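You operate a simulated robot arm through the tools that you are given. There is no shell and no other tool.

You are at the controls of a simulated robot arm. One attempt, no reset.

TASK
Seal both wrapped cakes and stack them in the wooden cup.
Fine: green tamper, a sticker in the middle of each, tamper back; black cake below, grey cake on top. Set down upright: green tamper.

It is judged by the outcome, as a careful person would: the job done as asked, and still so three seconds after it is handed in. It fails if anything else is knocked over, pushed out of place, dropped, spilled or broken. A push-on lid holds only when it is set on centred and level and pressed home; a screw cap is set on level and turned clockwise until tight.

THE ROBOT
A 7-joint arm with a three-finger gripper, fixed in place. Base frame: the origin is on the floor under the middle of its stand, x ahead of it, y to its left, z up; the work surface is at about z = 820. Readings come in mm, degrees, newtons and seconds.
With the tool pointing down near the work surface it reaches from about 120 to 880 mm from the base axis. Its first joint turns from -166.0 to 166.0 degrees. Payload 2.94 kg.
Tool frame: the origin (TCP) lies between the finger pads and is the grasp point; the fingertips stand 30 mm ahead of it; z points along the fingers, y is the line along which they close. The gripper opens to 132 mm; its body begins 107 mm behind the TCP.
Orientation is that of the tool frame in the base frame, as a unit quaternion [x, y, z, w]. With the fingers straight down and closing along the base's y, the tool's x points along the base's -x, its y along +y and its z along -z.

THE INTERFACE
- The arm moves only by the tool drive_tool. Its arguments are lists of equal length, an entry for each row: "dp": the shift along the tool's x, y, z in mm, a list of three; "rotation": the turn, a rotation vector about the tool's x, y, z in degrees, a list of three; "gripper": the opening in per cent of the stroke, from 0 (shut) to 100 (fully open). In form: {"dp": [[dx, dy, dz], ...], "rotation": [[rx, ry, rz], ...], "gripper": [gripper, ...]}. A call has 1 to 20 rows; each row shifts and turns the commanded pose from where the row before left it, along the tool's axes as they then stand. Rows are played at 5 a second. More than 50 mm and 8.6 degrees between two rows, or a gripper value outside its range, and nothing of the call is played. Where a pose cannot be reached the arm comes as near as it can. A force on the tool above 40 N (or 10 N above the force at the start of the call, whichever is more), or a blocked arm, ends the call early, and 0.2 s more pass. Each finger travels about 37.4 mm/s and halts on what it meets, pressing with about 28 N; the grip force reading is that of the motor and also rises with nothing between the fingers. The clock runs only during rows and for 0.2 s after the last one: add rows that do not move to give the fingers time. The reply holds the time, the measured pose of the TCP, the force on the tool along the base axes, the opening and the grip force, in the units named above and with some noise, with the torque about the TCP (base axes, N m) and any sound that the robot's microphone picked up.
- Cameras (640 x 400 px; columns grow to the right, rows downward): "scene" is fixed at [42.8, 513.4, 1418.2]; the picture's right is [0.89, 0.45, 0.00], its down [0.40, -0.79, -0.47] and it looks along [-0.21, 0.42, -0.88] (base axes); focal length 214 px, centre (320, 200). "wrist" rides on the gripper at [72, 3, -144] in the tool frame; the picture's right is [-0.04, 1.00, 0.00], its down [-0.88, -0.04, -0.48] and it looks along [-0.48, -0.02, 0.88] (tool axes); focal length 256 px, centre (320, 200). There is no depth. A picture from a camera that has moved, and an enlarged one, comes with that camera's place and axes in the base frame and with its lens. The place of the scene camera against the robot may be out by one fixed shift of up to 18 mm in any direction.
- grab_frame(camera): a new picture of that camera. The clock stands still meanwhile.
- move_column(by): moves the trunk up (or, below 0, down) by that many mm; the arm rides with it, the base frame stays. It gives what a move gives, with no picture.
- zoom(camera, box): a new picture of the part [left, top, right, bottom] of that camera's present view, enlarged. The clock stands still meanwhile.
- hand_in(): hands the job in; it is judged then, once.

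Nothing tells you positions but the pictures and the camera data. Unless the task says otherwise, let go and move clear before handing in.

The tools are called as a command line: name --argument value ..., lists and objects as JSON in quotes. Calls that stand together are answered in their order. drive_tool: Moves the arm, as the interface text tells. Its arguments: {"type":"object","properties":{"dp":{"type":"array","items":{"type":"array","items":{"type":"number"}}},"rotation":{"type":"array","items":{"type":"array","items":{"type":"number"}}},"gripper":{"type":"array","items":{"type":"number"}}},"required":["dp","rotation","gripper"]} The other tools are called the same way: move_column (by) moves the trunk up or down; grab_frame (camera) takes a picture; zoom (camera, box) takes an enlarged picture of a part of a camera's view; hand_in () hands the job in.

At the start:

```text
t: 0.0
ee_pos: [266.1, 537.3, 1141.3]
orientation: [0.0, 1.0, 0.0, 0.0]
force: [-0.2, 0.7, -0.5]
ft_torque: [0.01, -0.03, 0.02]
width: 132.1
grasp_force: 0.1
trunk travel left (down, up): [-250.0, 290.0]
```

scene: 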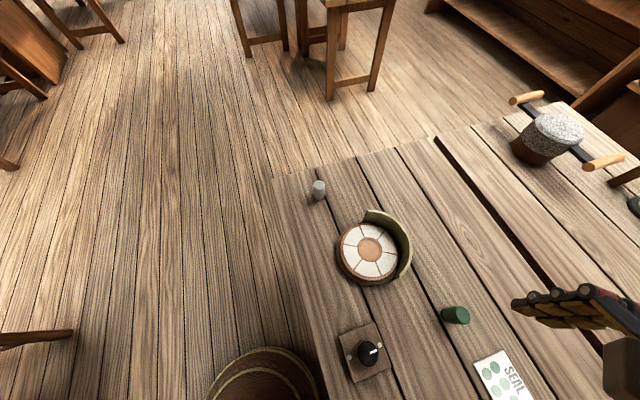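
wrist: 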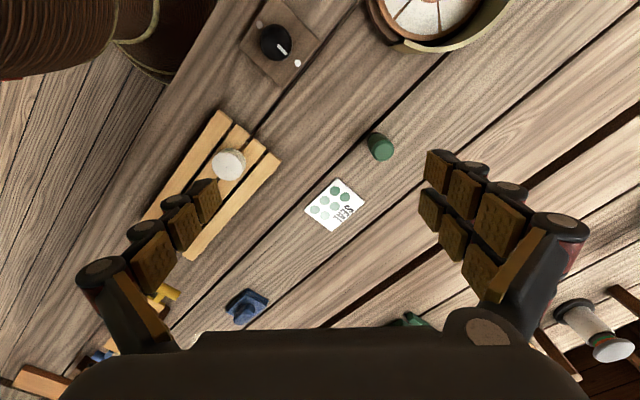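

I see a workbench with a round divided tray, a green cylinder, a sticker sheet ("SEAL"), a knob device and a slatted rack. I'll look closer before moving.

zoom --camera "wrist" --box '[120, 80, 440, 280]'

zoom --camera "scene" --box '[280, 160, 440, 260]'

zoom --camera "scene" --box '[320, 280, 560, 400]'

zoom --camera "wrist" --box '[0, 240, 320, 400]'

```text
2.00 times, centred on (280, 180) of wrist
camera zoom: at [194.8, 539.7, 1286.2], right [0.04, 1.0, 0.0], down [0.88, -0.04, 0.48], along [0.48, -0.02, -0.88], focal length 512 px, centre (400, 240)
```

zoom: 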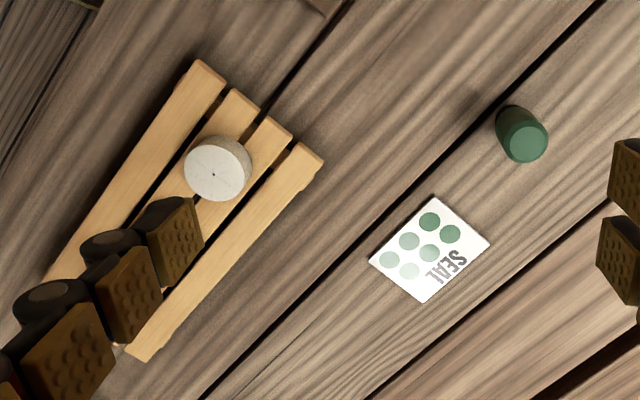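

```text
4.00 times, centred on (360, 210) of scene
camera zoom: at [42.8, 513.4, 1418.2], right [0.89, 0.45, 0.0], down [0.4, -0.79, -0.47], along [-0.21, 0.42, -0.88], focal length 858 px, centre (160, 160)
```

zoom: 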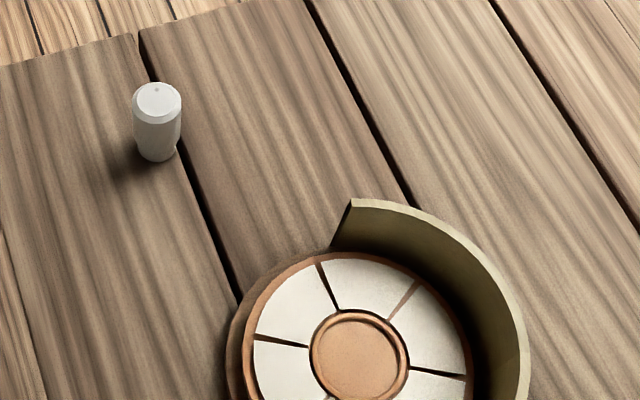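

```text
2.67 times, centred on (440, 340) of scene
camera zoom: at [42.8, 513.4, 1418.2], right [0.89, 0.45, 0.0], down [0.4, -0.79, -0.47], along [-0.21, 0.42, -0.88], focal length 572 px, centre (0, -173)
```

zoom: 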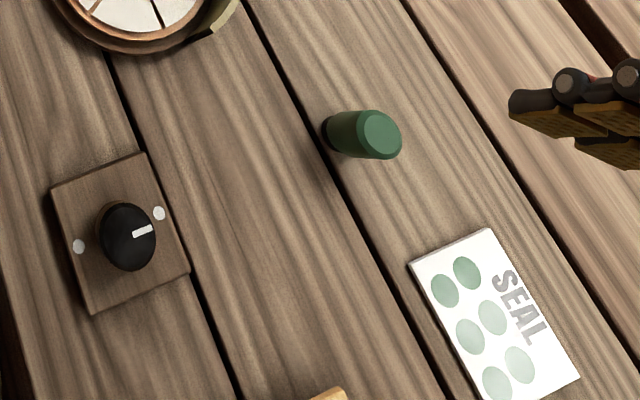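

```text
2.00 times, centred on (160, 320) of wrist
camera zoom: at [194.8, 539.7, 1286.2], right [0.04, 1.0, 0.0], down [0.88, -0.04, 0.48], along [0.48, -0.02, -0.88], focal length 512 px, centre (640, -40)
```

zoom: 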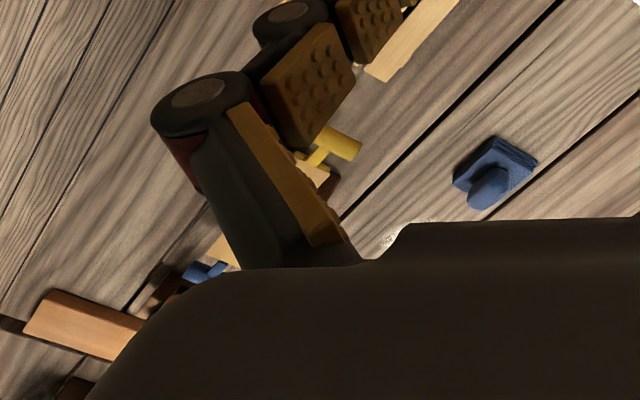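

The bench runs diagonally in front of me; one pale cake seems to sit on a slatted rack, and more objects lie ahead, hidden behind the gripper. I'll enlarge some parts and then swing the wrist camera to look around from this safe height.

zoom --camera "scene" --box '[480, 60, 640, 220]'

drive_tool --dp '[[0, 0, -40], [0, 0, -40], [0, 0, -20], [0, 0, 0], [0, 0, 0], [0, 0, 0], [0, 0, 0], [0, 0, 0], [0, 0, 0], [0, 0, 0], [0, 0, 0], [0, 0, 0], [0, 0, 0], [0, 0, 0]]' --rotation '[[0, 0, 8], [0, 0, 8], [0, 0, 8], [0, 0, 8], [0, 0, 8], [0, 0, 8], [0, 0, 8], [0, 0, 8], [0, 0, 8], [0, 0, 8], [0, 0, 8], [0, 0, 2], [0, 0, 0], [0, 0, 0]]' --gripper '[100, 100, 100, 100, 100, 100, 100, 100, 100, 100, 100, 100, 100, 100]'

```text
2.50 times, centred on (560, 140) of scene
camera zoom: at [42.8, 513.4, 1418.2], right [0.89, 0.45, 0.0], down [0.4, -0.79, -0.47], along [-0.21, 0.42, -0.88], focal length 536 px, centre (-280, 350)
```

zoom: 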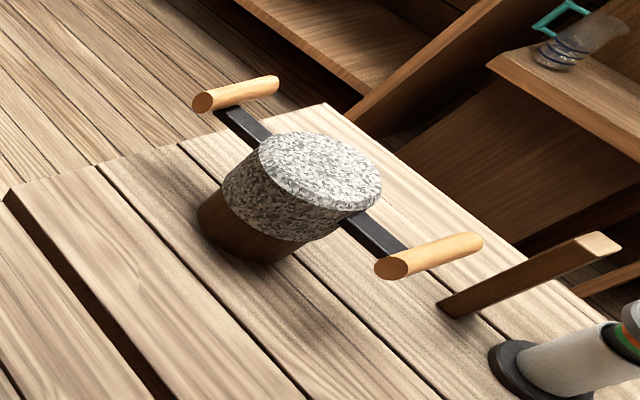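

```text
t: 3.0
ee_pos: [266.5, 537.1, 1241.1]
orientation: [0.707, 0.707, -0.001, 0.001]
force: [0.9, -0.8, 0.5]
ft_torque: [-0.01, 0.02, 0.02]
width: 131.9
grasp_force: 0.1
trunk travel left (down, up): [-250.0, 290.0]
```

grab_frame --camera "wrist"

grab_frame --camera "scene"

```text
taken
camera wrist: at [270.2, 608.7, 1385.7], right [1.0, -0.04, 0.0], down [-0.04, -0.88, 0.48], along [-0.02, -0.48, -0.88], focal length 256 px, centre (320, 200)
```

wrist: 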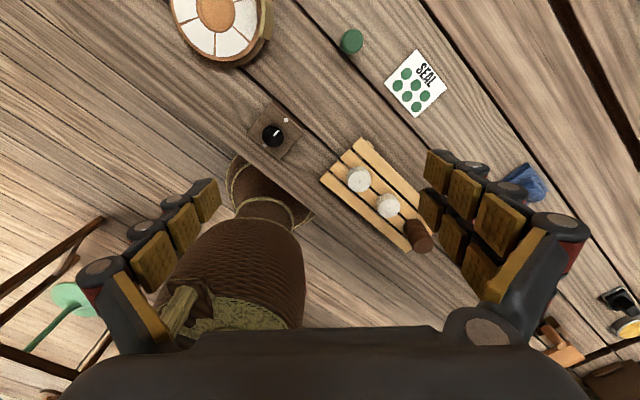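

```text
taken
```

scene: 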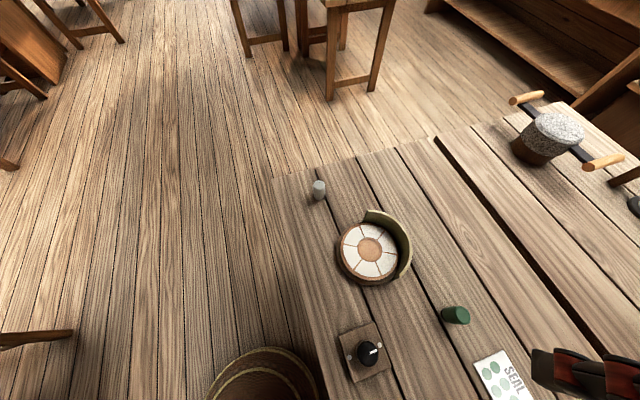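

zoom --camera "wrist" --box '[300, 120, 460, 270]'

zoom --camera "wrist" --box '[480, 130, 640, 400]'

zoom --camera "wrist" --box '[160, 0, 460, 160]'

```text
2.67 times, centred on (380, 195) of wrist
camera zoom: at [270.2, 608.7, 1385.7], right [1.0, -0.04, 0.0], down [-0.04, -0.88, 0.48], along [-0.02, -0.48, -0.88], focal length 683 px, centre (160, 213)
```

zoom: 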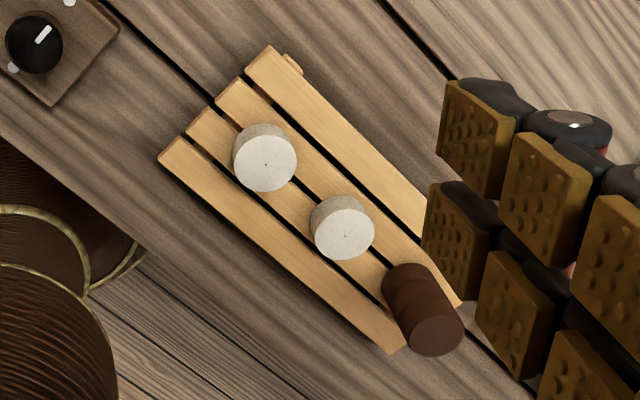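

```text
1.48 times, centred on (560, 265) of wrist
camera zoom: at [270.2, 608.7, 1385.7], right [1.0, -0.04, 0.0], down [-0.04, -0.88, 0.48], along [-0.02, -0.48, -0.88], focal length 379 px, centre (-36, 104)
```

zoom: 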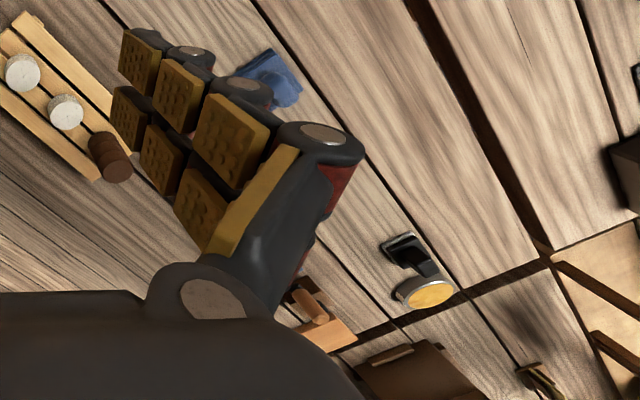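

```text
2.13 times, centred on (310, 80) of wrist
camera zoom: at [270.2, 608.7, 1385.7], right [1.0, -0.04, 0.0], down [-0.04, -0.88, 0.48], along [-0.02, -0.48, -0.88], focal length 546 px, centre (341, 456)
```

zoom: 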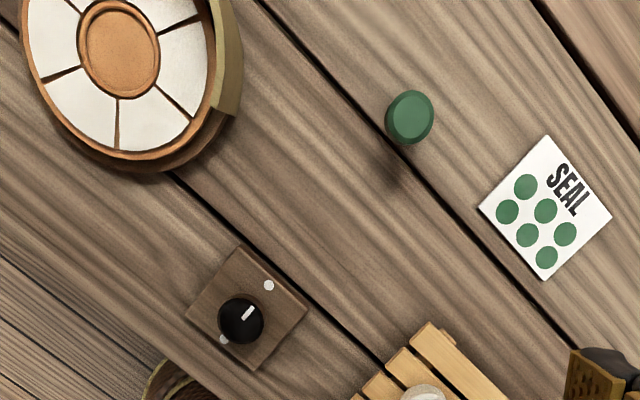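

zoom --camera "wrist" --box '[335, 160, 415, 220]'

zoom --camera "wrist" --box '[395, 210, 445, 260]'

zoom --camera "scene" --box '[300, 170, 340, 210]'

zoom --camera "scene" --box '[430, 295, 480, 335]'

```text
6.67 times, centred on (375, 190) of wrist
camera zoom: at [270.2, 608.7, 1385.7], right [1.0, -0.04, 0.0], down [-0.04, -0.88, 0.48], along [-0.02, -0.48, -0.88], focal length 1707 px, centre (-47, 267)
```

zoom: 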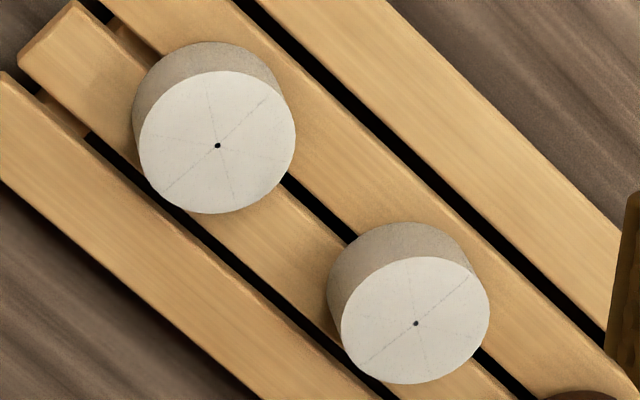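

```text
8.00 times, centred on (420, 235) of wrist
camera zoom: at [270.2, 608.7, 1385.7], right [1.0, -0.04, 0.0], down [-0.04, -0.88, 0.48], along [-0.02, -0.48, -0.88], focal length 2048 px, centre (-480, -80)
```

zoom: 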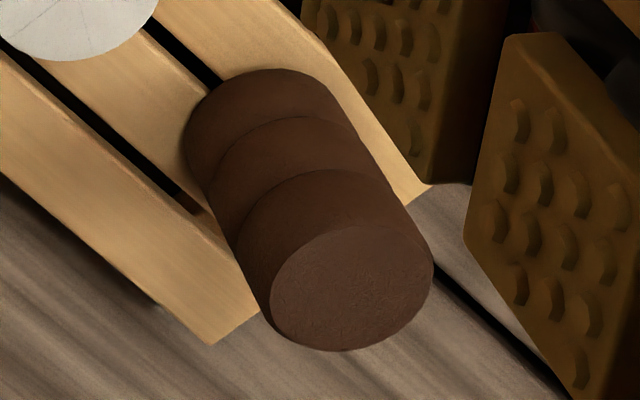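

```text
10.00 times, centred on (320, 190) of scene
camera zoom: at [42.8, 513.4, 1418.2], right [0.89, 0.45, 0.0], down [0.4, -0.79, -0.47], along [-0.21, 0.42, -0.88], focal length 2145 px, centre (320, 300)
```

zoom: 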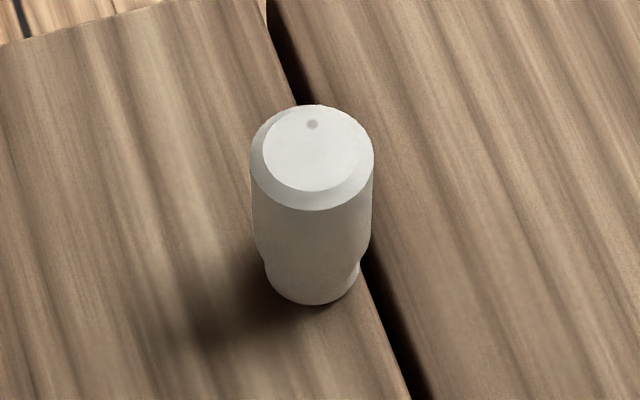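

```text
10.00 times, centred on (455, 315) of scene
camera zoom: at [42.8, 513.4, 1418.2], right [0.89, 0.45, 0.0], down [0.4, -0.79, -0.47], along [-0.21, 0.42, -0.88], focal length 2145 px, centre (-1030, -950)
```

zoom: 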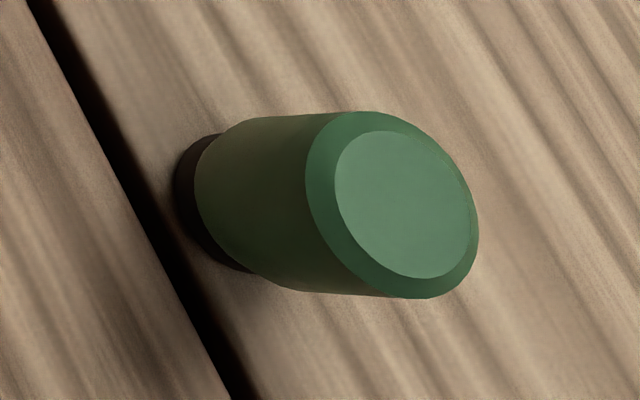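

zoom --camera "wrist" --box '[349, 170, 369, 190]'

zoom --camera "wrist" --box '[378, 196, 398, 216]'

drive_tool --dp '[[0, 0, 0], [0, 0, 0], [0, 0, 0], [0, 0, 0], [0, 0, 0], [0, 0, 0], [0, 0, 0], [0, 0, 0], [0, 0, 0], [0, 0, 0], [0, 0, 0], [0, 0, 0], [0, 0, 0]]' --rotation '[[0, 0, -8], [0, 0, -8], [0, 0, -8], [0, 0, -8], [0, 0, -8], [0, 0, -8], [0, 0, -8], [0, 0, -8], [0, 0, -8], [0, 0, -8], [0, 0, -8], [0, 0, -2], [0, 0, 0]]' --gripper '[100, 100, 100, 100, 100, 100, 100, 100, 100, 100, 100, 100, 100]'

```text
16.00 times, centred on (359, 180) of wrist
camera zoom: at [270.2, 608.7, 1385.7], right [1.0, -0.04, 0.0], down [-0.04, -0.88, 0.48], along [-0.02, -0.48, -0.88], focal length 4096 px, centre (-304, 520)
```

zoom: 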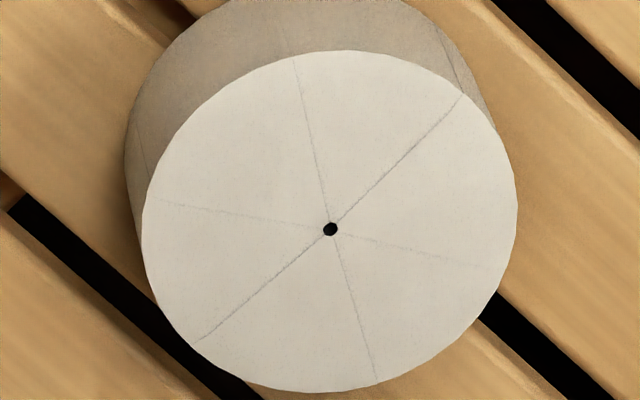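

```text
16.00 times, centred on (388, 206) of wrist
camera zoom: at [270.2, 608.7, 1385.7], right [1.0, -0.04, 0.0], down [-0.04, -0.88, 0.48], along [-0.02, -0.48, -0.88], focal length 4096 px, centre (-768, 104)
```

zoom: 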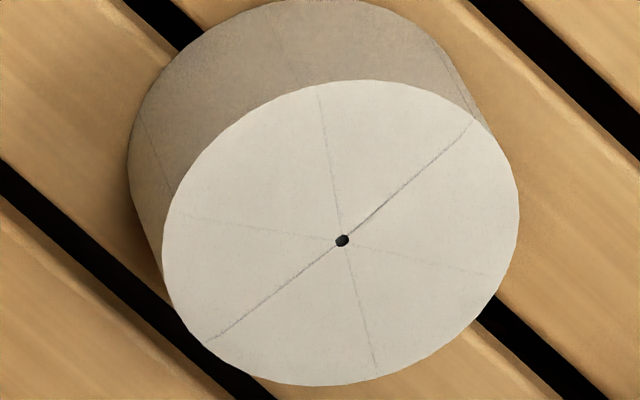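

```text
t: 5.8
ee_pos: [267.0, 537.5, 1241.4]
orientation: [-0.001, 1.0, 0.0, 0.0]
force: [0.7, -0.2, -0.3]
ft_torque: [-0.01, 0.0, -0.01]
width: 131.9
grasp_force: 0.2
trunk travel left (down, up): [-250.0, 290.0]
```

grab_frame --camera "wrist"

drive_tool --dp '[[-40, 0, 0], [-40, 0, 0], [-40, 0, 0], [-40, 0, 0], [0, 0, 0]]' --rotation '[[0, 0, 0], [0, 0, 0], [0, 0, 0], [0, 0, 0], [0, 0, 0]]' --gripper '[100, 100, 100, 100, 100]'

grab_frame --camera "wrist"

```text
taken
camera wrist: at [194.8, 539.5, 1386.1], right [0.04, 1.0, 0.0], down [0.88, -0.04, 0.48], along [0.48, -0.02, -0.88], focal length 256 px, centre (320, 200)
```

wrist: 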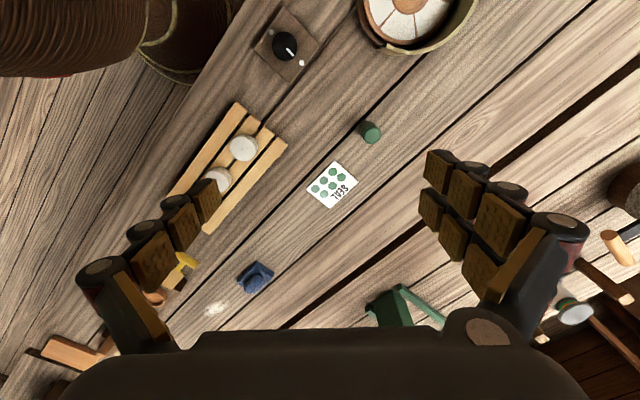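

```text
t: 7.0
ee_pos: [426.3, 538.6, 1240.3]
orientation: [0.0, 1.0, 0.0, 0.0]
force: [-0.2, -0.7, -0.2]
ft_torque: [-0.02, 0.03, 0.04]
width: 132.0
grasp_force: 0.0
trunk travel left (down, up): [-250.0, 290.0]
```

```text
taken
camera wrist: at [354.9, 540.2, 1385.8], right [0.04, 1.0, 0.0], down [0.88, -0.04, 0.48], along [0.48, -0.02, -0.88], focal length 256 px, centre (320, 200)
```

wrist: 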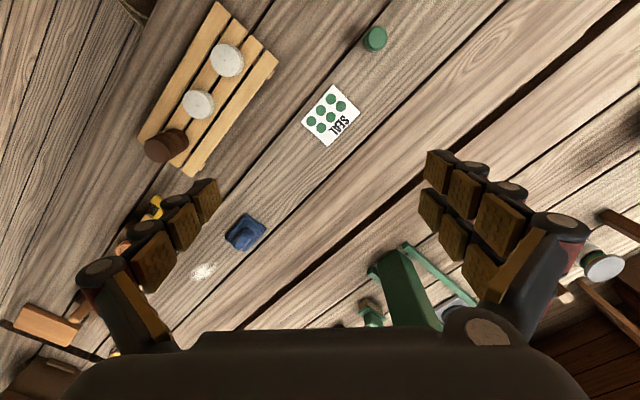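

The two wrapped cakes and a stack of brown discs are on the slatted rack, with more things to the lower left. I'll move along the bench to find the wooden cup.

drive_tool --dp '[[20, -45, 0], [20, -45, 0], [20, -45, 0], [20, -45, 0], [20, -45, 0], [20, -45, 0], [0, -45, 0], [0, -45, 0], [0, 0, 0]]' --rotation '[[0, 0, 0], [0, 0, 0], [0, 0, 0], [0, 0, 0], [0, 0, 0], [0, 0, 0], [0, 0, 0], [0, 0, 0], [0, 0, 0]]' --gripper '[100, 100, 100, 100, 100, 100, 100, 100, 100]'

grab_frame --camera "wrist"

grab_frame --camera "scene"

```text
t: 9.0
ee_pos: [306.4, 176.9, 1239.4]
orientation: [-0.001, 1.0, 0.0, 0.0]
force: [0.0, -0.3, 0.2]
ft_torque: [0.02, -0.02, 0.02]
width: 131.9
grasp_force: 0.0
trunk travel left (down, up): [-250.0, 290.0]
```

```text
taken
camera wrist: at [234.3, 178.8, 1385.5], right [0.04, 1.0, 0.0], down [0.88, -0.04, 0.48], along [0.48, -0.02, -0.88], focal length 256 px, centre (320, 200)
```

wrist: 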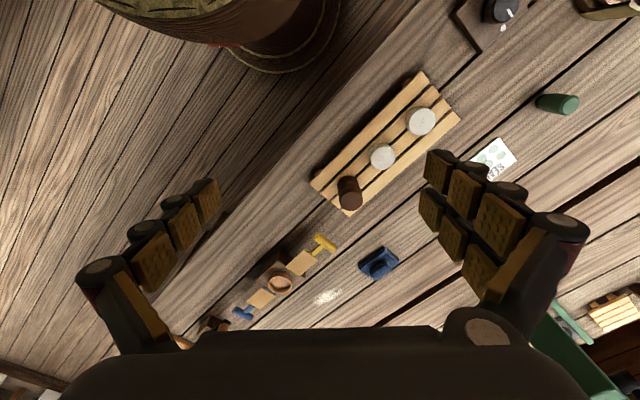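

```text
taken
```

scene: 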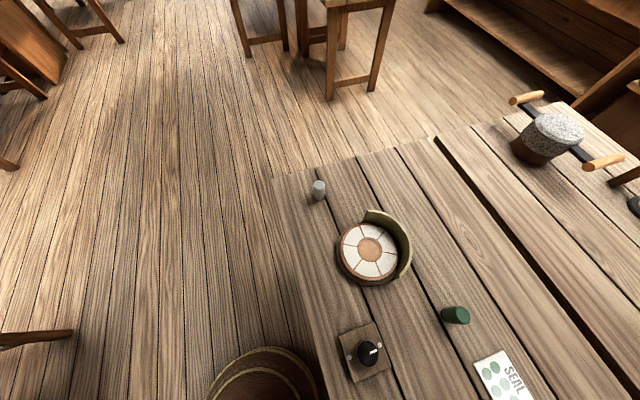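

zoom --camera "wrist" --box '[200, 220, 420, 340]'

zoom --camera "wrist" --box '[300, 60, 460, 220]'

drive_tool --dp '[[0, -45, 0], [0, -45, 0], [0, -45, 0], [0, -45, 0], [0, -30, 0], [0, 0, 0]]' --rotation '[[0, 0, 0], [0, 0, 0], [0, 0, 0], [0, 0, 0], [0, 0, 0], [0, 0, 0]]' --gripper '[100, 100, 100, 100, 100, 100]'

grab_frame --camera "wrist"

```text
2.91 times, centred on (310, 280) of wrist
camera zoom: at [234.3, 178.8, 1385.5], right [0.04, 1.0, 0.0], down [0.88, -0.04, 0.48], along [0.48, -0.02, -0.88], focal length 745 px, centre (349, -33)
```

zoom: 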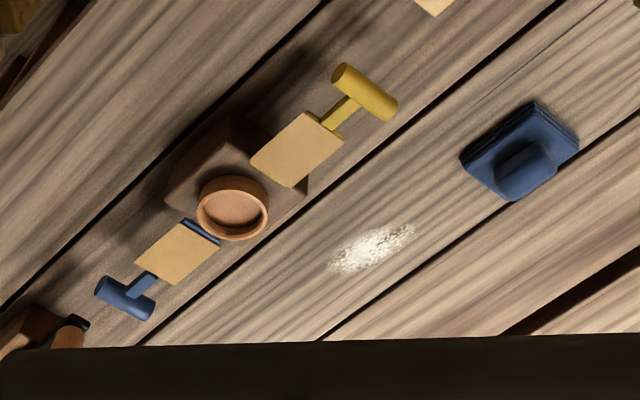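

```text
2.50 times, centred on (380, 140) of wrist
camera zoom: at [234.3, 178.8, 1385.5], right [0.04, 1.0, 0.0], down [0.88, -0.04, 0.48], along [0.48, -0.02, -0.88], focal length 640 px, centre (170, 350)
```

zoom: 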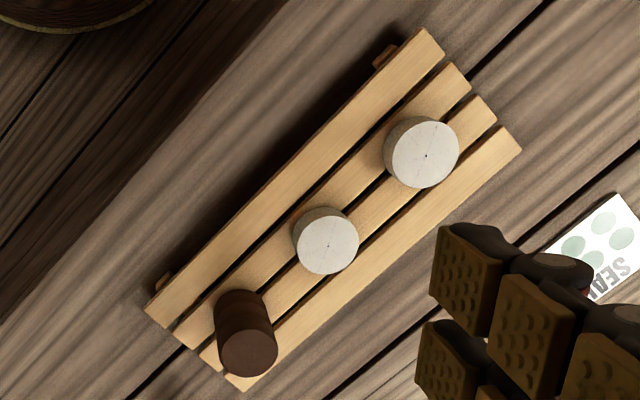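

```text
t: 10.4
ee_pos: [305.3, -32.7, 1242.4]
orientation: [-0.001, 1.0, 0.0, 0.0]
force: [0.6, 0.4, -0.7]
ft_torque: [0.04, -0.01, 0.01]
width: 131.9
grasp_force: 0.1
trunk travel left (down, up): [-250.0, 290.0]
```

```text
taken
camera wrist: at [234.0, -30.6, 1387.4], right [0.04, 1.0, 0.0], down [0.88, -0.04, 0.48], along [0.48, -0.02, -0.88], focal length 256 px, centre (320, 200)
```

wrist: 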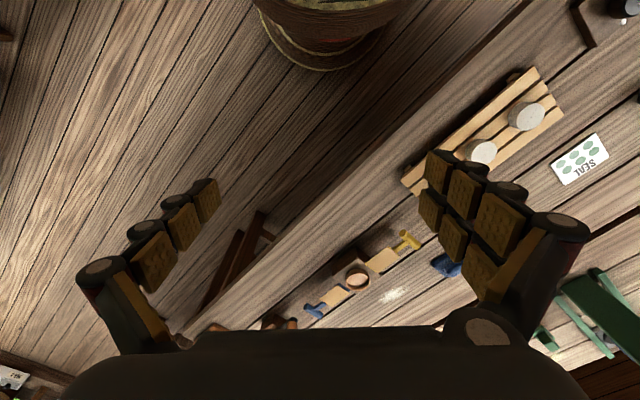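

drive_tool --dp '[[0, 45, 0], [0, 45, 0], [0, 45, 0], [0, 0, 0], [0, 0, 0], [0, 0, 0]]' --rotation '[[0, -8, 0], [0, -8, 0], [0, -8, 0], [0, -8, 0], [0, -8, 0], [0, 0, 0]]' --gripper '[100, 100, 100, 100, 100, 100]'

grab_frame --camera "wrist"

```text
t: 11.8
ee_pos: [307.1, 102.4, 1243.1]
orientation: [-0.001, 0.939, 0.0, 0.343]
force: [-0.3, -0.2, 0.3]
ft_torque: [-0.01, 0.01, 0.02]
width: 131.8
grasp_force: 0.0
trunk travel left (down, up): [-250.0, 290.0]
```

```text
taken
camera wrist: at [159.6, 104.2, 1307.1], right [0.03, 1.0, 0.03], down [0.37, -0.04, 0.93], along [0.93, -0.02, -0.37], focal length 256 px, centre (320, 200)
```

wrist: 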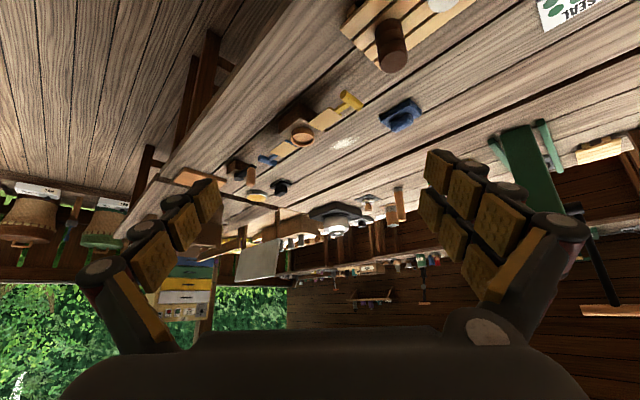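

zoom --camera "wrist" --box '[140, 80, 300, 180]'

zoom --camera "wrist" --box '[240, 90, 420, 210]'

zoom --camera "wrist" --box '[160, 160, 420, 310]'

zoom --camera "wrist" --box '[0, 160, 160, 260]'

```text
4.00 times, centred on (220, 130) of wrist
camera zoom: at [159.6, 104.2, 1307.1], right [0.03, 1.0, 0.03], down [0.37, -0.04, 0.93], along [0.93, -0.02, -0.37], focal length 1024 px, centre (720, 480)
```

zoom: 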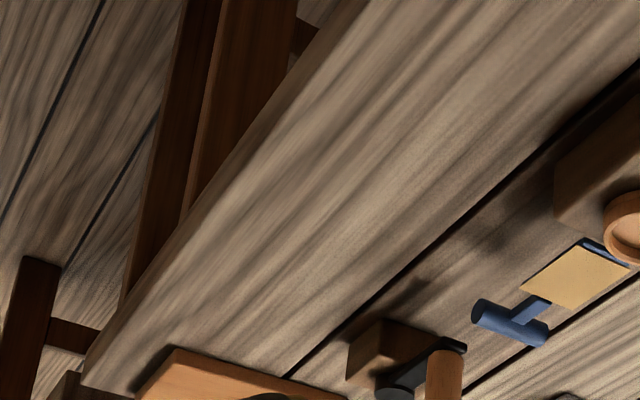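

```text
3.33 times, centred on (330, 150) of wrist
camera zoom: at [159.6, 104.2, 1307.1], right [0.03, 1.0, 0.03], down [0.37, -0.04, 0.93], along [0.93, -0.02, -0.37], focal length 853 px, centre (287, 367)
```

zoom: 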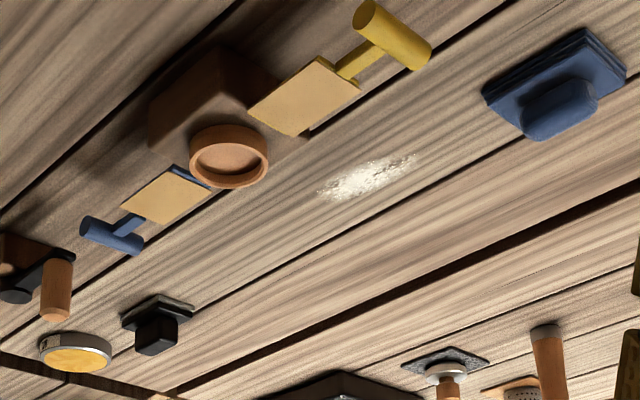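

```text
2.46 times, centred on (290, 235) of wrist
camera zoom: at [159.6, 104.2, 1307.1], right [0.03, 1.0, 0.03], down [0.37, -0.04, 0.93], along [0.93, -0.02, -0.37], focal length 630 px, centre (394, 114)
```

zoom: 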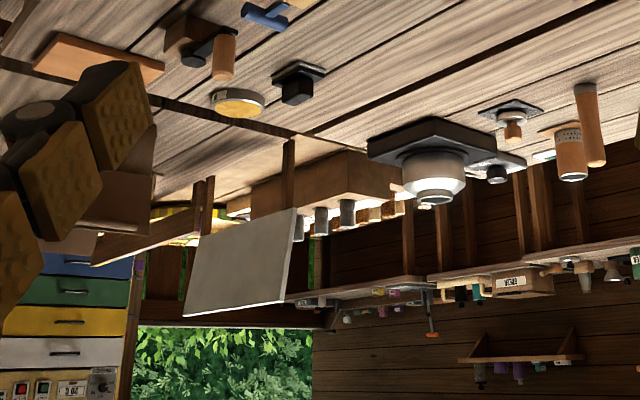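

```text
4.00 times, centred on (80, 210) of wrist
camera zoom: at [159.6, 104.2, 1307.1], right [0.03, 1.0, 0.03], down [0.37, -0.04, 0.93], along [0.93, -0.02, -0.37], focal length 1024 px, centre (1280, 160)
```

zoom: 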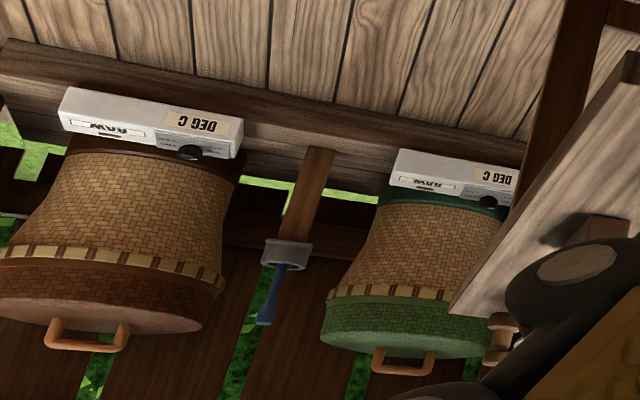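

The shallow round dish on a small block near (745, 52) could be the wooden cup, though the turntable's centre has a similar look. I'll get closer views of each.

drive_tool --dp '[[0, 0, 0], [0, 0, 0], [0, 0, 0], [0, 0, 0], [0, 0, 0], [-45, 0, 0], [-45, 0, 0], [-45, 0, 0], [-45, 0, 0], [-45, -25, 0], [-45, -25, 0], [0, 0, 50], [0, 0, 50], [0, 0, 0]]' --rotation '[[0, 8, 0], [0, 8, 0], [0, 8, 0], [0, 8, 0], [0, 8, 0], [0, 0, 0], [0, 0, 0], [0, 0, 0], [0, 0, 0], [0, 0, 0], [0, 0, 0], [0, 0, 0], [0, 0, 0], [0, 0, 0]]' --gripper '[100, 100, 100, 100, 100, 100, 100, 100, 100, 100, 100, 100, 100, 100]'

grab_frame --camera "wrist"

```text
refused: row 10 steps farther than a row can; nothing moved
```

```text
taken
camera wrist: at [159.6, 104.2, 1307.1], right [0.03, 1.0, 0.03], down [0.37, -0.04, 0.93], along [0.93, -0.02, -0.37], focal length 256 px, centre (320, 200)
```

wrist: 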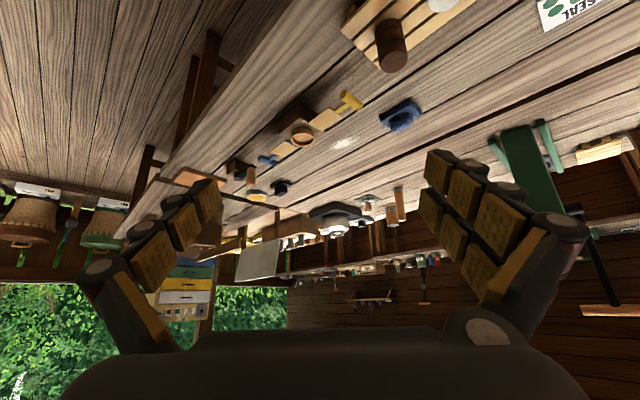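

drive_tool --dp '[[0, 0, 0], [0, 0, 0], [0, 0, 0], [0, 0, 0], [0, 0, 0], [-45, 0, 0], [-45, 0, 0], [-45, 0, 0], [-45, 0, 0], [-40, -25, 0], [-40, -25, 0], [0, 0, 45], [0, 0, 45], [0, 0, 0]]' --rotation '[[0, 8, 0], [0, 8, 0], [0, 8, 0], [0, 8, 0], [0, 8, 0], [0, 0, 0], [0, 0, 0], [0, 0, 0], [0, 0, 0], [0, 0, 0], [0, 0, 0], [0, 0, 0], [0, 0, 0], [0, 0, 0]]' --gripper '[100, 100, 100, 100, 100, 100, 100, 100, 100, 100, 100, 100, 100, 100]'

grab_frame --camera "wrist"

zoom --camera "wrist" --box '[200, 60, 440, 260]'

```text
t: 14.8
ee_pos: [568.5, 51.2, 1149.1]
orientation: [0.0, 1.0, 0.0, 0.0]
force: [0.9, -0.8, 0.4]
ft_torque: [0.03, 0.01, -0.01]
width: 132.0
grasp_force: 0.0
trunk travel left (down, up): [-250.0, 290.0]
```

```text
taken
camera wrist: at [496.7, 53.8, 1294.7], right [0.04, 1.0, 0.0], down [0.88, -0.04, 0.48], along [0.48, -0.02, -0.88], focal length 256 px, centre (320, 200)
```

wrist: 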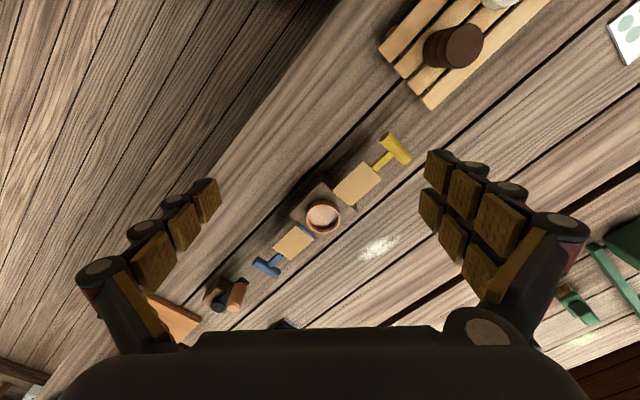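

```text
2.00 times, centred on (320, 160) of wrist
camera zoom: at [496.7, 53.8, 1294.7], right [0.04, 1.0, 0.0], down [0.88, -0.04, 0.48], along [0.48, -0.02, -0.88], focal length 512 px, centre (320, 280)
```

zoom: 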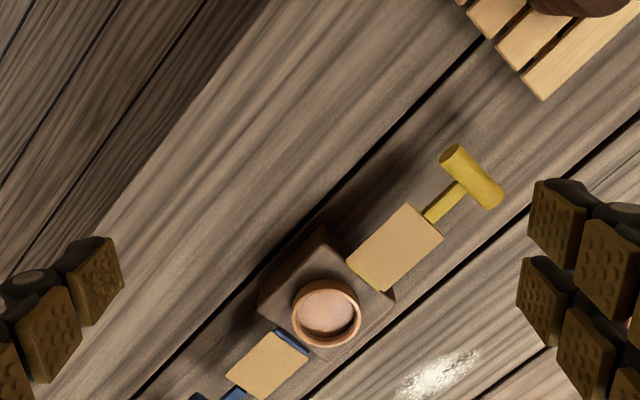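

zoom --camera "wrist" --box '[240, 130, 420, 290]'

zoom --camera "wrist" --box '[290, 170, 360, 240]'

zoom --camera "wrist" --box '[200, 250, 260, 320]'

```text
2.50 times, centred on (330, 210) of wrist
camera zoom: at [496.7, 53.8, 1294.7], right [0.04, 1.0, 0.0], down [0.88, -0.04, 0.48], along [0.48, -0.02, -0.88], focal length 640 px, centre (295, 175)
```

zoom: 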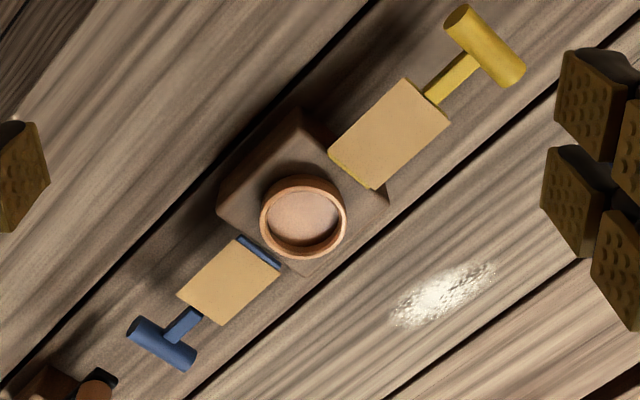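

```text
5.71 times, centred on (325, 205) of wrist
camera zoom: at [496.7, 53.8, 1294.7], right [0.04, 1.0, 0.0], down [0.88, -0.04, 0.48], along [0.48, -0.02, -0.88], focal length 1463 px, centre (291, 171)
```

zoom: 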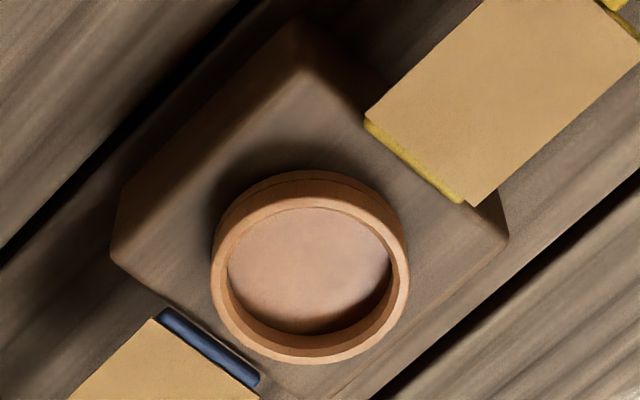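

```text
5.71 times, centred on (230, 285) of wrist
camera zoom: at [496.7, 53.8, 1294.7], right [0.04, 1.0, 0.0], down [0.88, -0.04, 0.48], along [0.48, -0.02, -0.88], focal length 1463 px, centre (834, -286)
```

zoom: 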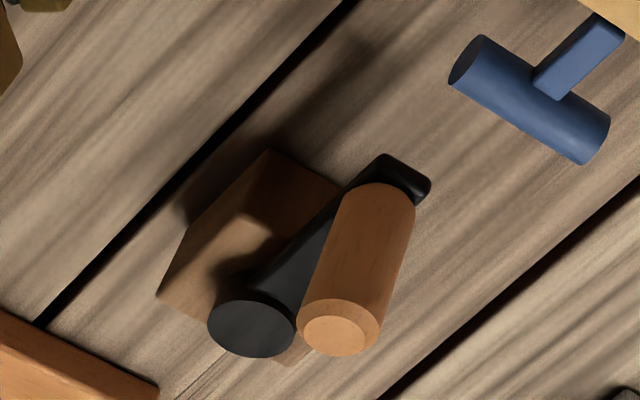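

The dish at about (756, 49, 888), sitting on a block, looks like the wooden cup (inner diameter ~56 mm vs cake ~51 mm). Next I go back for a close look at the two cakes to tell black from grey.

drive_tool --dp '[[40, 29, 0], [40, 29, 0], [36, 30, 0], [36, 30, 0], [36, 30, 0], [36, 30, 0], [36, 30, 0], [33, 30, 0], [0, 30, 30], [0, 20, 35], [0, 0, 35], [0, 0, 0]]' --rotation '[[0, 0, 0], [0, 0, 0], [0, 0, 0], [0, 0, 0], [0, 0, 0], [0, 0, 0], [0, 0, 0], [0, 0, 0], [0, 0, 0], [0, 0, 0], [0, 0, 0], [0, 0, 0]]' --gripper '[100, 100, 100, 100, 100, 100, 100, 100, 100, 100, 100, 100]'

grab_frame --camera "wrist"

```text
t: 17.4
ee_pos: [273.6, 342.4, 1052.2]
orientation: [0.0, 1.0, 0.0, 0.0]
force: [1.1, 0.0, 0.9]
ft_torque: [-0.01, 0.04, 0.02]
width: 132.1
grasp_force: 0.1
trunk travel left (down, up): [-250.0, 290.0]
```

```text
taken
camera wrist: at [202.4, 344.1, 1196.1], right [0.04, 1.0, 0.0], down [0.88, -0.04, 0.48], along [0.48, -0.02, -0.88], focal length 256 px, centre (320, 200)
```

wrist: 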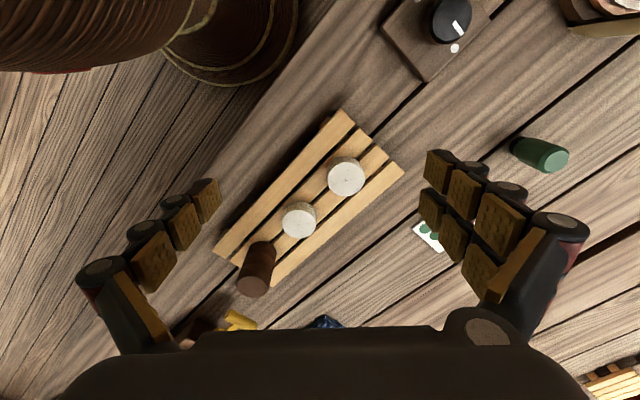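

zoom --camera "wrist" --box '[336, 167, 356, 187]'

zoom --camera "wrist" --box '[290, 210, 310, 230]'

zoom --camera "wrist" --box '[210, 100, 410, 300]'

zoom --camera "wrist" --box '[270, 150, 380, 250]'

```text
16.00 times, centred on (346, 177) of wrist
camera zoom: at [202.4, 344.1, 1196.1], right [0.04, 1.0, 0.0], down [0.88, -0.04, 0.48], along [0.48, -0.02, -0.88], focal length 4096 px, centre (-96, 568)
```

zoom: 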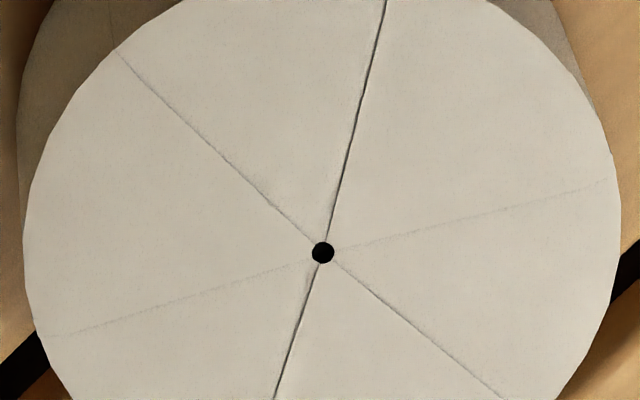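

```text
16.00 times, centred on (300, 220) of wrist
camera zoom: at [202.4, 344.1, 1196.1], right [0.04, 1.0, 0.0], down [0.88, -0.04, 0.48], along [0.48, -0.02, -0.88], focal length 4096 px, centre (640, -120)
```

zoom: 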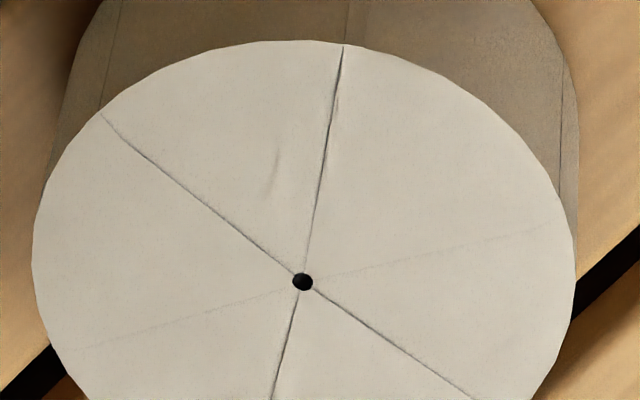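

```text
2.00 times, centred on (310, 200) of wrist
camera zoom: at [202.4, 344.1, 1196.1], right [0.04, 1.0, 0.0], down [0.88, -0.04, 0.48], along [0.48, -0.02, -0.88], focal length 512 px, centre (340, 200)
```

zoom: 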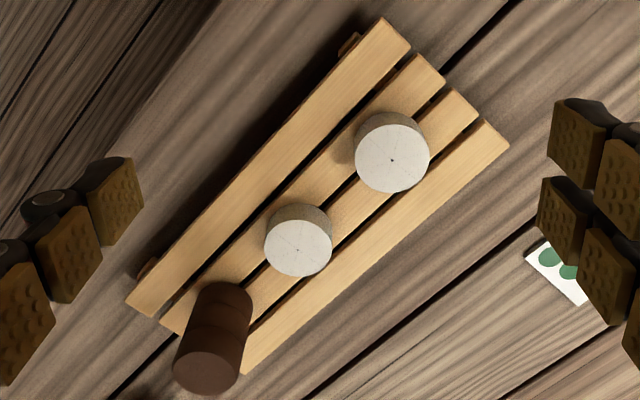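

```text
4.00 times, centred on (325, 200) of wrist
camera zoom: at [202.4, 344.1, 1196.1], right [0.04, 1.0, 0.0], down [0.88, -0.04, 0.48], along [0.48, -0.02, -0.88], focal length 1024 px, centre (300, 200)
```

zoom: 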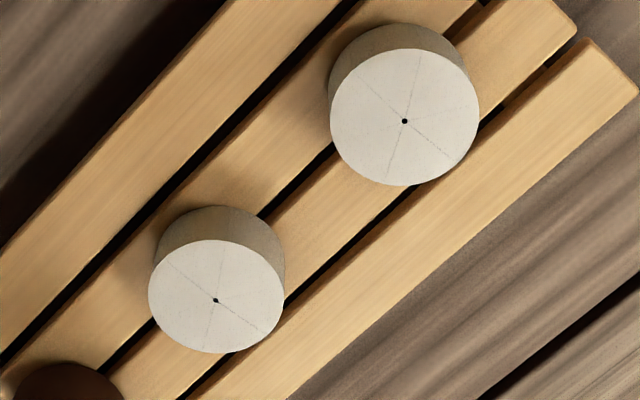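

zoom --camera "wrist" --box '[344, 177, 348, 181]'

zoom --camera "wrist" --box '[297, 223, 301, 227]'

```text
16.00 times, centred on (346, 179) of wrist
camera zoom: at [202.4, 344.1, 1196.1], right [0.04, 1.0, 0.0], down [0.88, -0.04, 0.48], along [0.48, -0.02, -0.88], focal length 4096 px, centre (-96, 536)
```

zoom: 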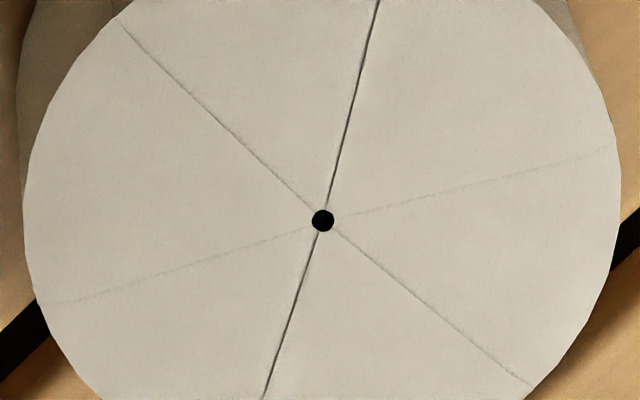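

```text
16.00 times, centred on (299, 225) of wrist
camera zoom: at [202.4, 344.1, 1196.1], right [0.04, 1.0, 0.0], down [0.88, -0.04, 0.48], along [0.48, -0.02, -0.88], focal length 4096 px, centre (656, -200)
```

zoom: 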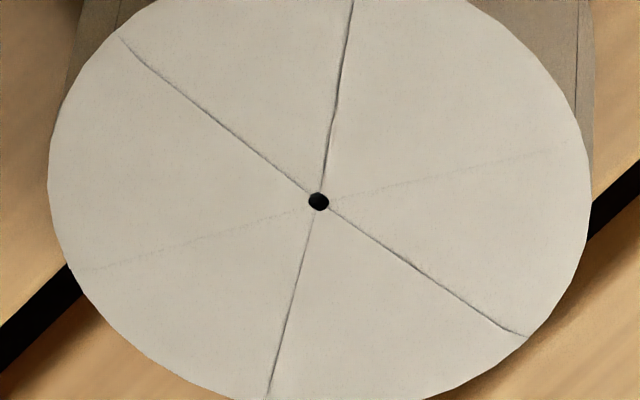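

drive_tool --dp '[[-40, 0, 0], [-40, 0, 0], [-30, 0, 0], [0, 0, 0], [0, 0, 0], [0, 0, 0], [0, 0, 0], [0, 0, 0]]' --rotation '[[0, 0, 0], [0, 0, 0], [0, 0, 0], [0, 7.2, 0], [0, 7.2, 0], [0, 7.2, 0], [0, 7.2, 0], [0, 0, 0]]' --gripper '[100, 100, 100, 100, 100, 100, 100, 100]'

grab_frame --camera "wrist"

```text
t: 19.2
ee_pos: [384.1, 341.0, 1050.9]
orientation: [0.0, 0.968, 0.0, -0.25]
force: [-0.1, -0.9, -0.2]
ft_torque: [0.0, 0.0, -0.05]
width: 132.0
grasp_force: 0.1
trunk travel left (down, up): [-250.0, 290.0]
```

```text
taken
camera wrist: at [390.7, 342.6, 1213.7], right [0.04, 1.0, -0.02], down [1.0, -0.04, -0.01], along [-0.01, -0.02, -1.0], focal length 256 px, centre (320, 200)
```

wrist: 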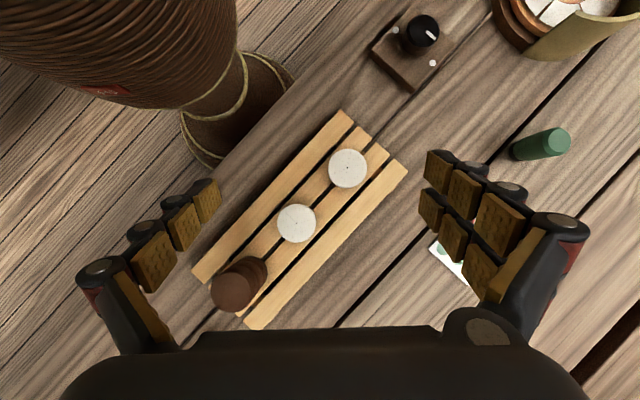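

zoom --camera "wrist" --box '[338, 158, 358, 178]'

zoom --camera "wrist" --box '[287, 213, 307, 233]'

zoom --camera "wrist" --box '[200, 240, 280, 320]'

zoom --camera "wrist" --box '[360, 0, 460, 100]'

```text
16.00 times, centred on (348, 168) of wrist
camera zoom: at [390.7, 342.6, 1213.7], right [0.04, 1.0, -0.02], down [1.0, -0.04, -0.01], along [-0.01, -0.02, -1.0], focal length 4096 px, centre (-128, 712)
```

zoom: 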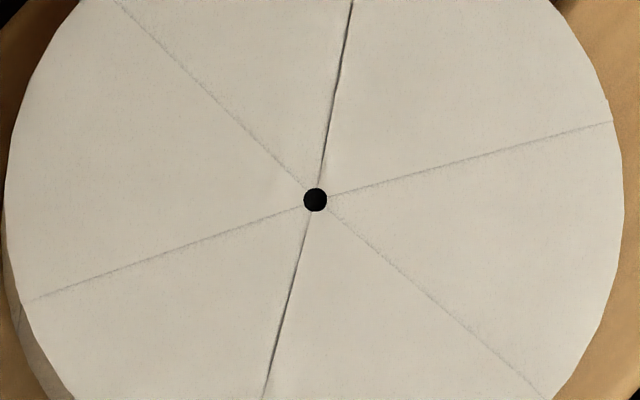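

```text
16.00 times, centred on (297, 223) of wrist
camera zoom: at [390.7, 342.6, 1213.7], right [0.04, 1.0, -0.02], down [1.0, -0.04, -0.01], along [-0.01, -0.02, -1.0], focal length 4096 px, centre (688, -168)
```

zoom: 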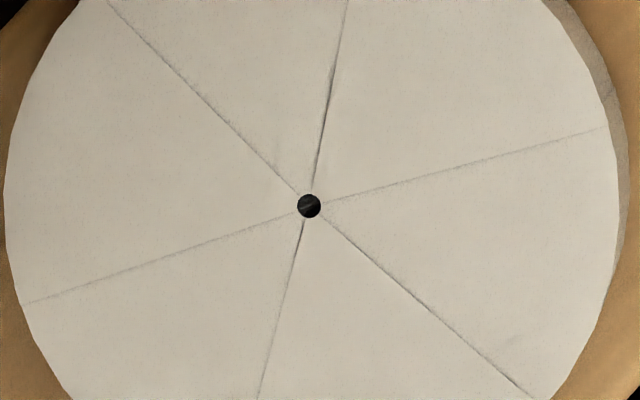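

```text
5.00 times, centred on (240, 280) of wrist
camera zoom: at [390.7, 342.6, 1213.7], right [0.04, 1.0, -0.02], down [1.0, -0.04, -0.01], along [-0.01, -0.02, -1.0], focal length 1280 px, centre (720, -200)
```

zoom: 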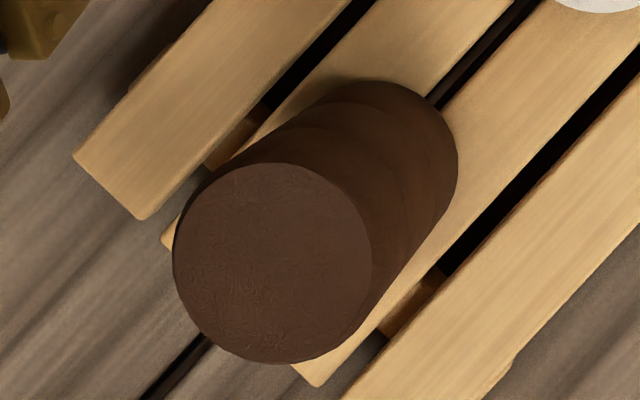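

```text
4.00 times, centred on (410, 50) of wrist
camera zoom: at [390.7, 342.6, 1213.7], right [0.04, 1.0, -0.02], down [1.0, -0.04, -0.01], along [-0.01, -0.02, -1.0], focal length 1024 px, centre (-40, 800)
```

zoom: 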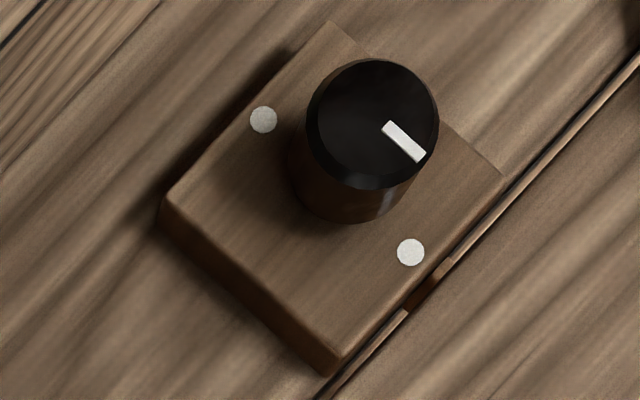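

drive_tool --dp '[[-14, 0, 25], [-14, 0, 25], [-14, 0, 25], [0, 0, 0]]' --rotation '[[0, 0, 0], [0, 0, 0], [0, 0, 0], [0, 0, 0]]' --gripper '[100, 100, 100, 100]'

grab_frame --camera "wrist"

```text
t: 20.2
ee_pos: [384.3, 342.1, 965.3]
orientation: [0.0, 0.969, -0.001, -0.248]
force: [0.2, -0.5, 0.1]
ft_torque: [0.0, -0.01, -0.03]
width: 132.0
grasp_force: 0.1
trunk travel left (down, up): [-250.0, 290.0]
```

```text
taken
camera wrist: at [390.5, 342.4, 1126.5], right [0.04, 1.0, -0.02], down [1.0, -0.04, -0.01], along [-0.01, -0.02, -1.0], focal length 256 px, centre (320, 200)
```

wrist: 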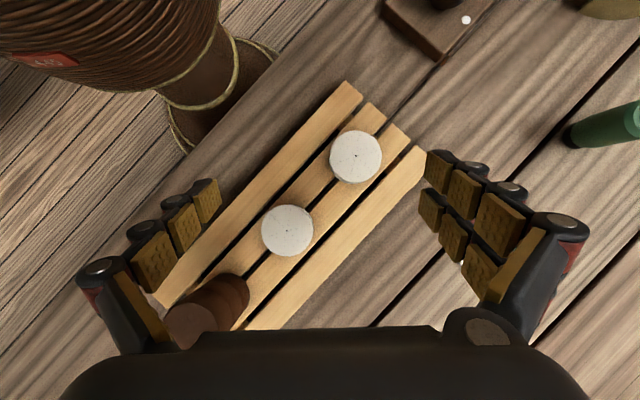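

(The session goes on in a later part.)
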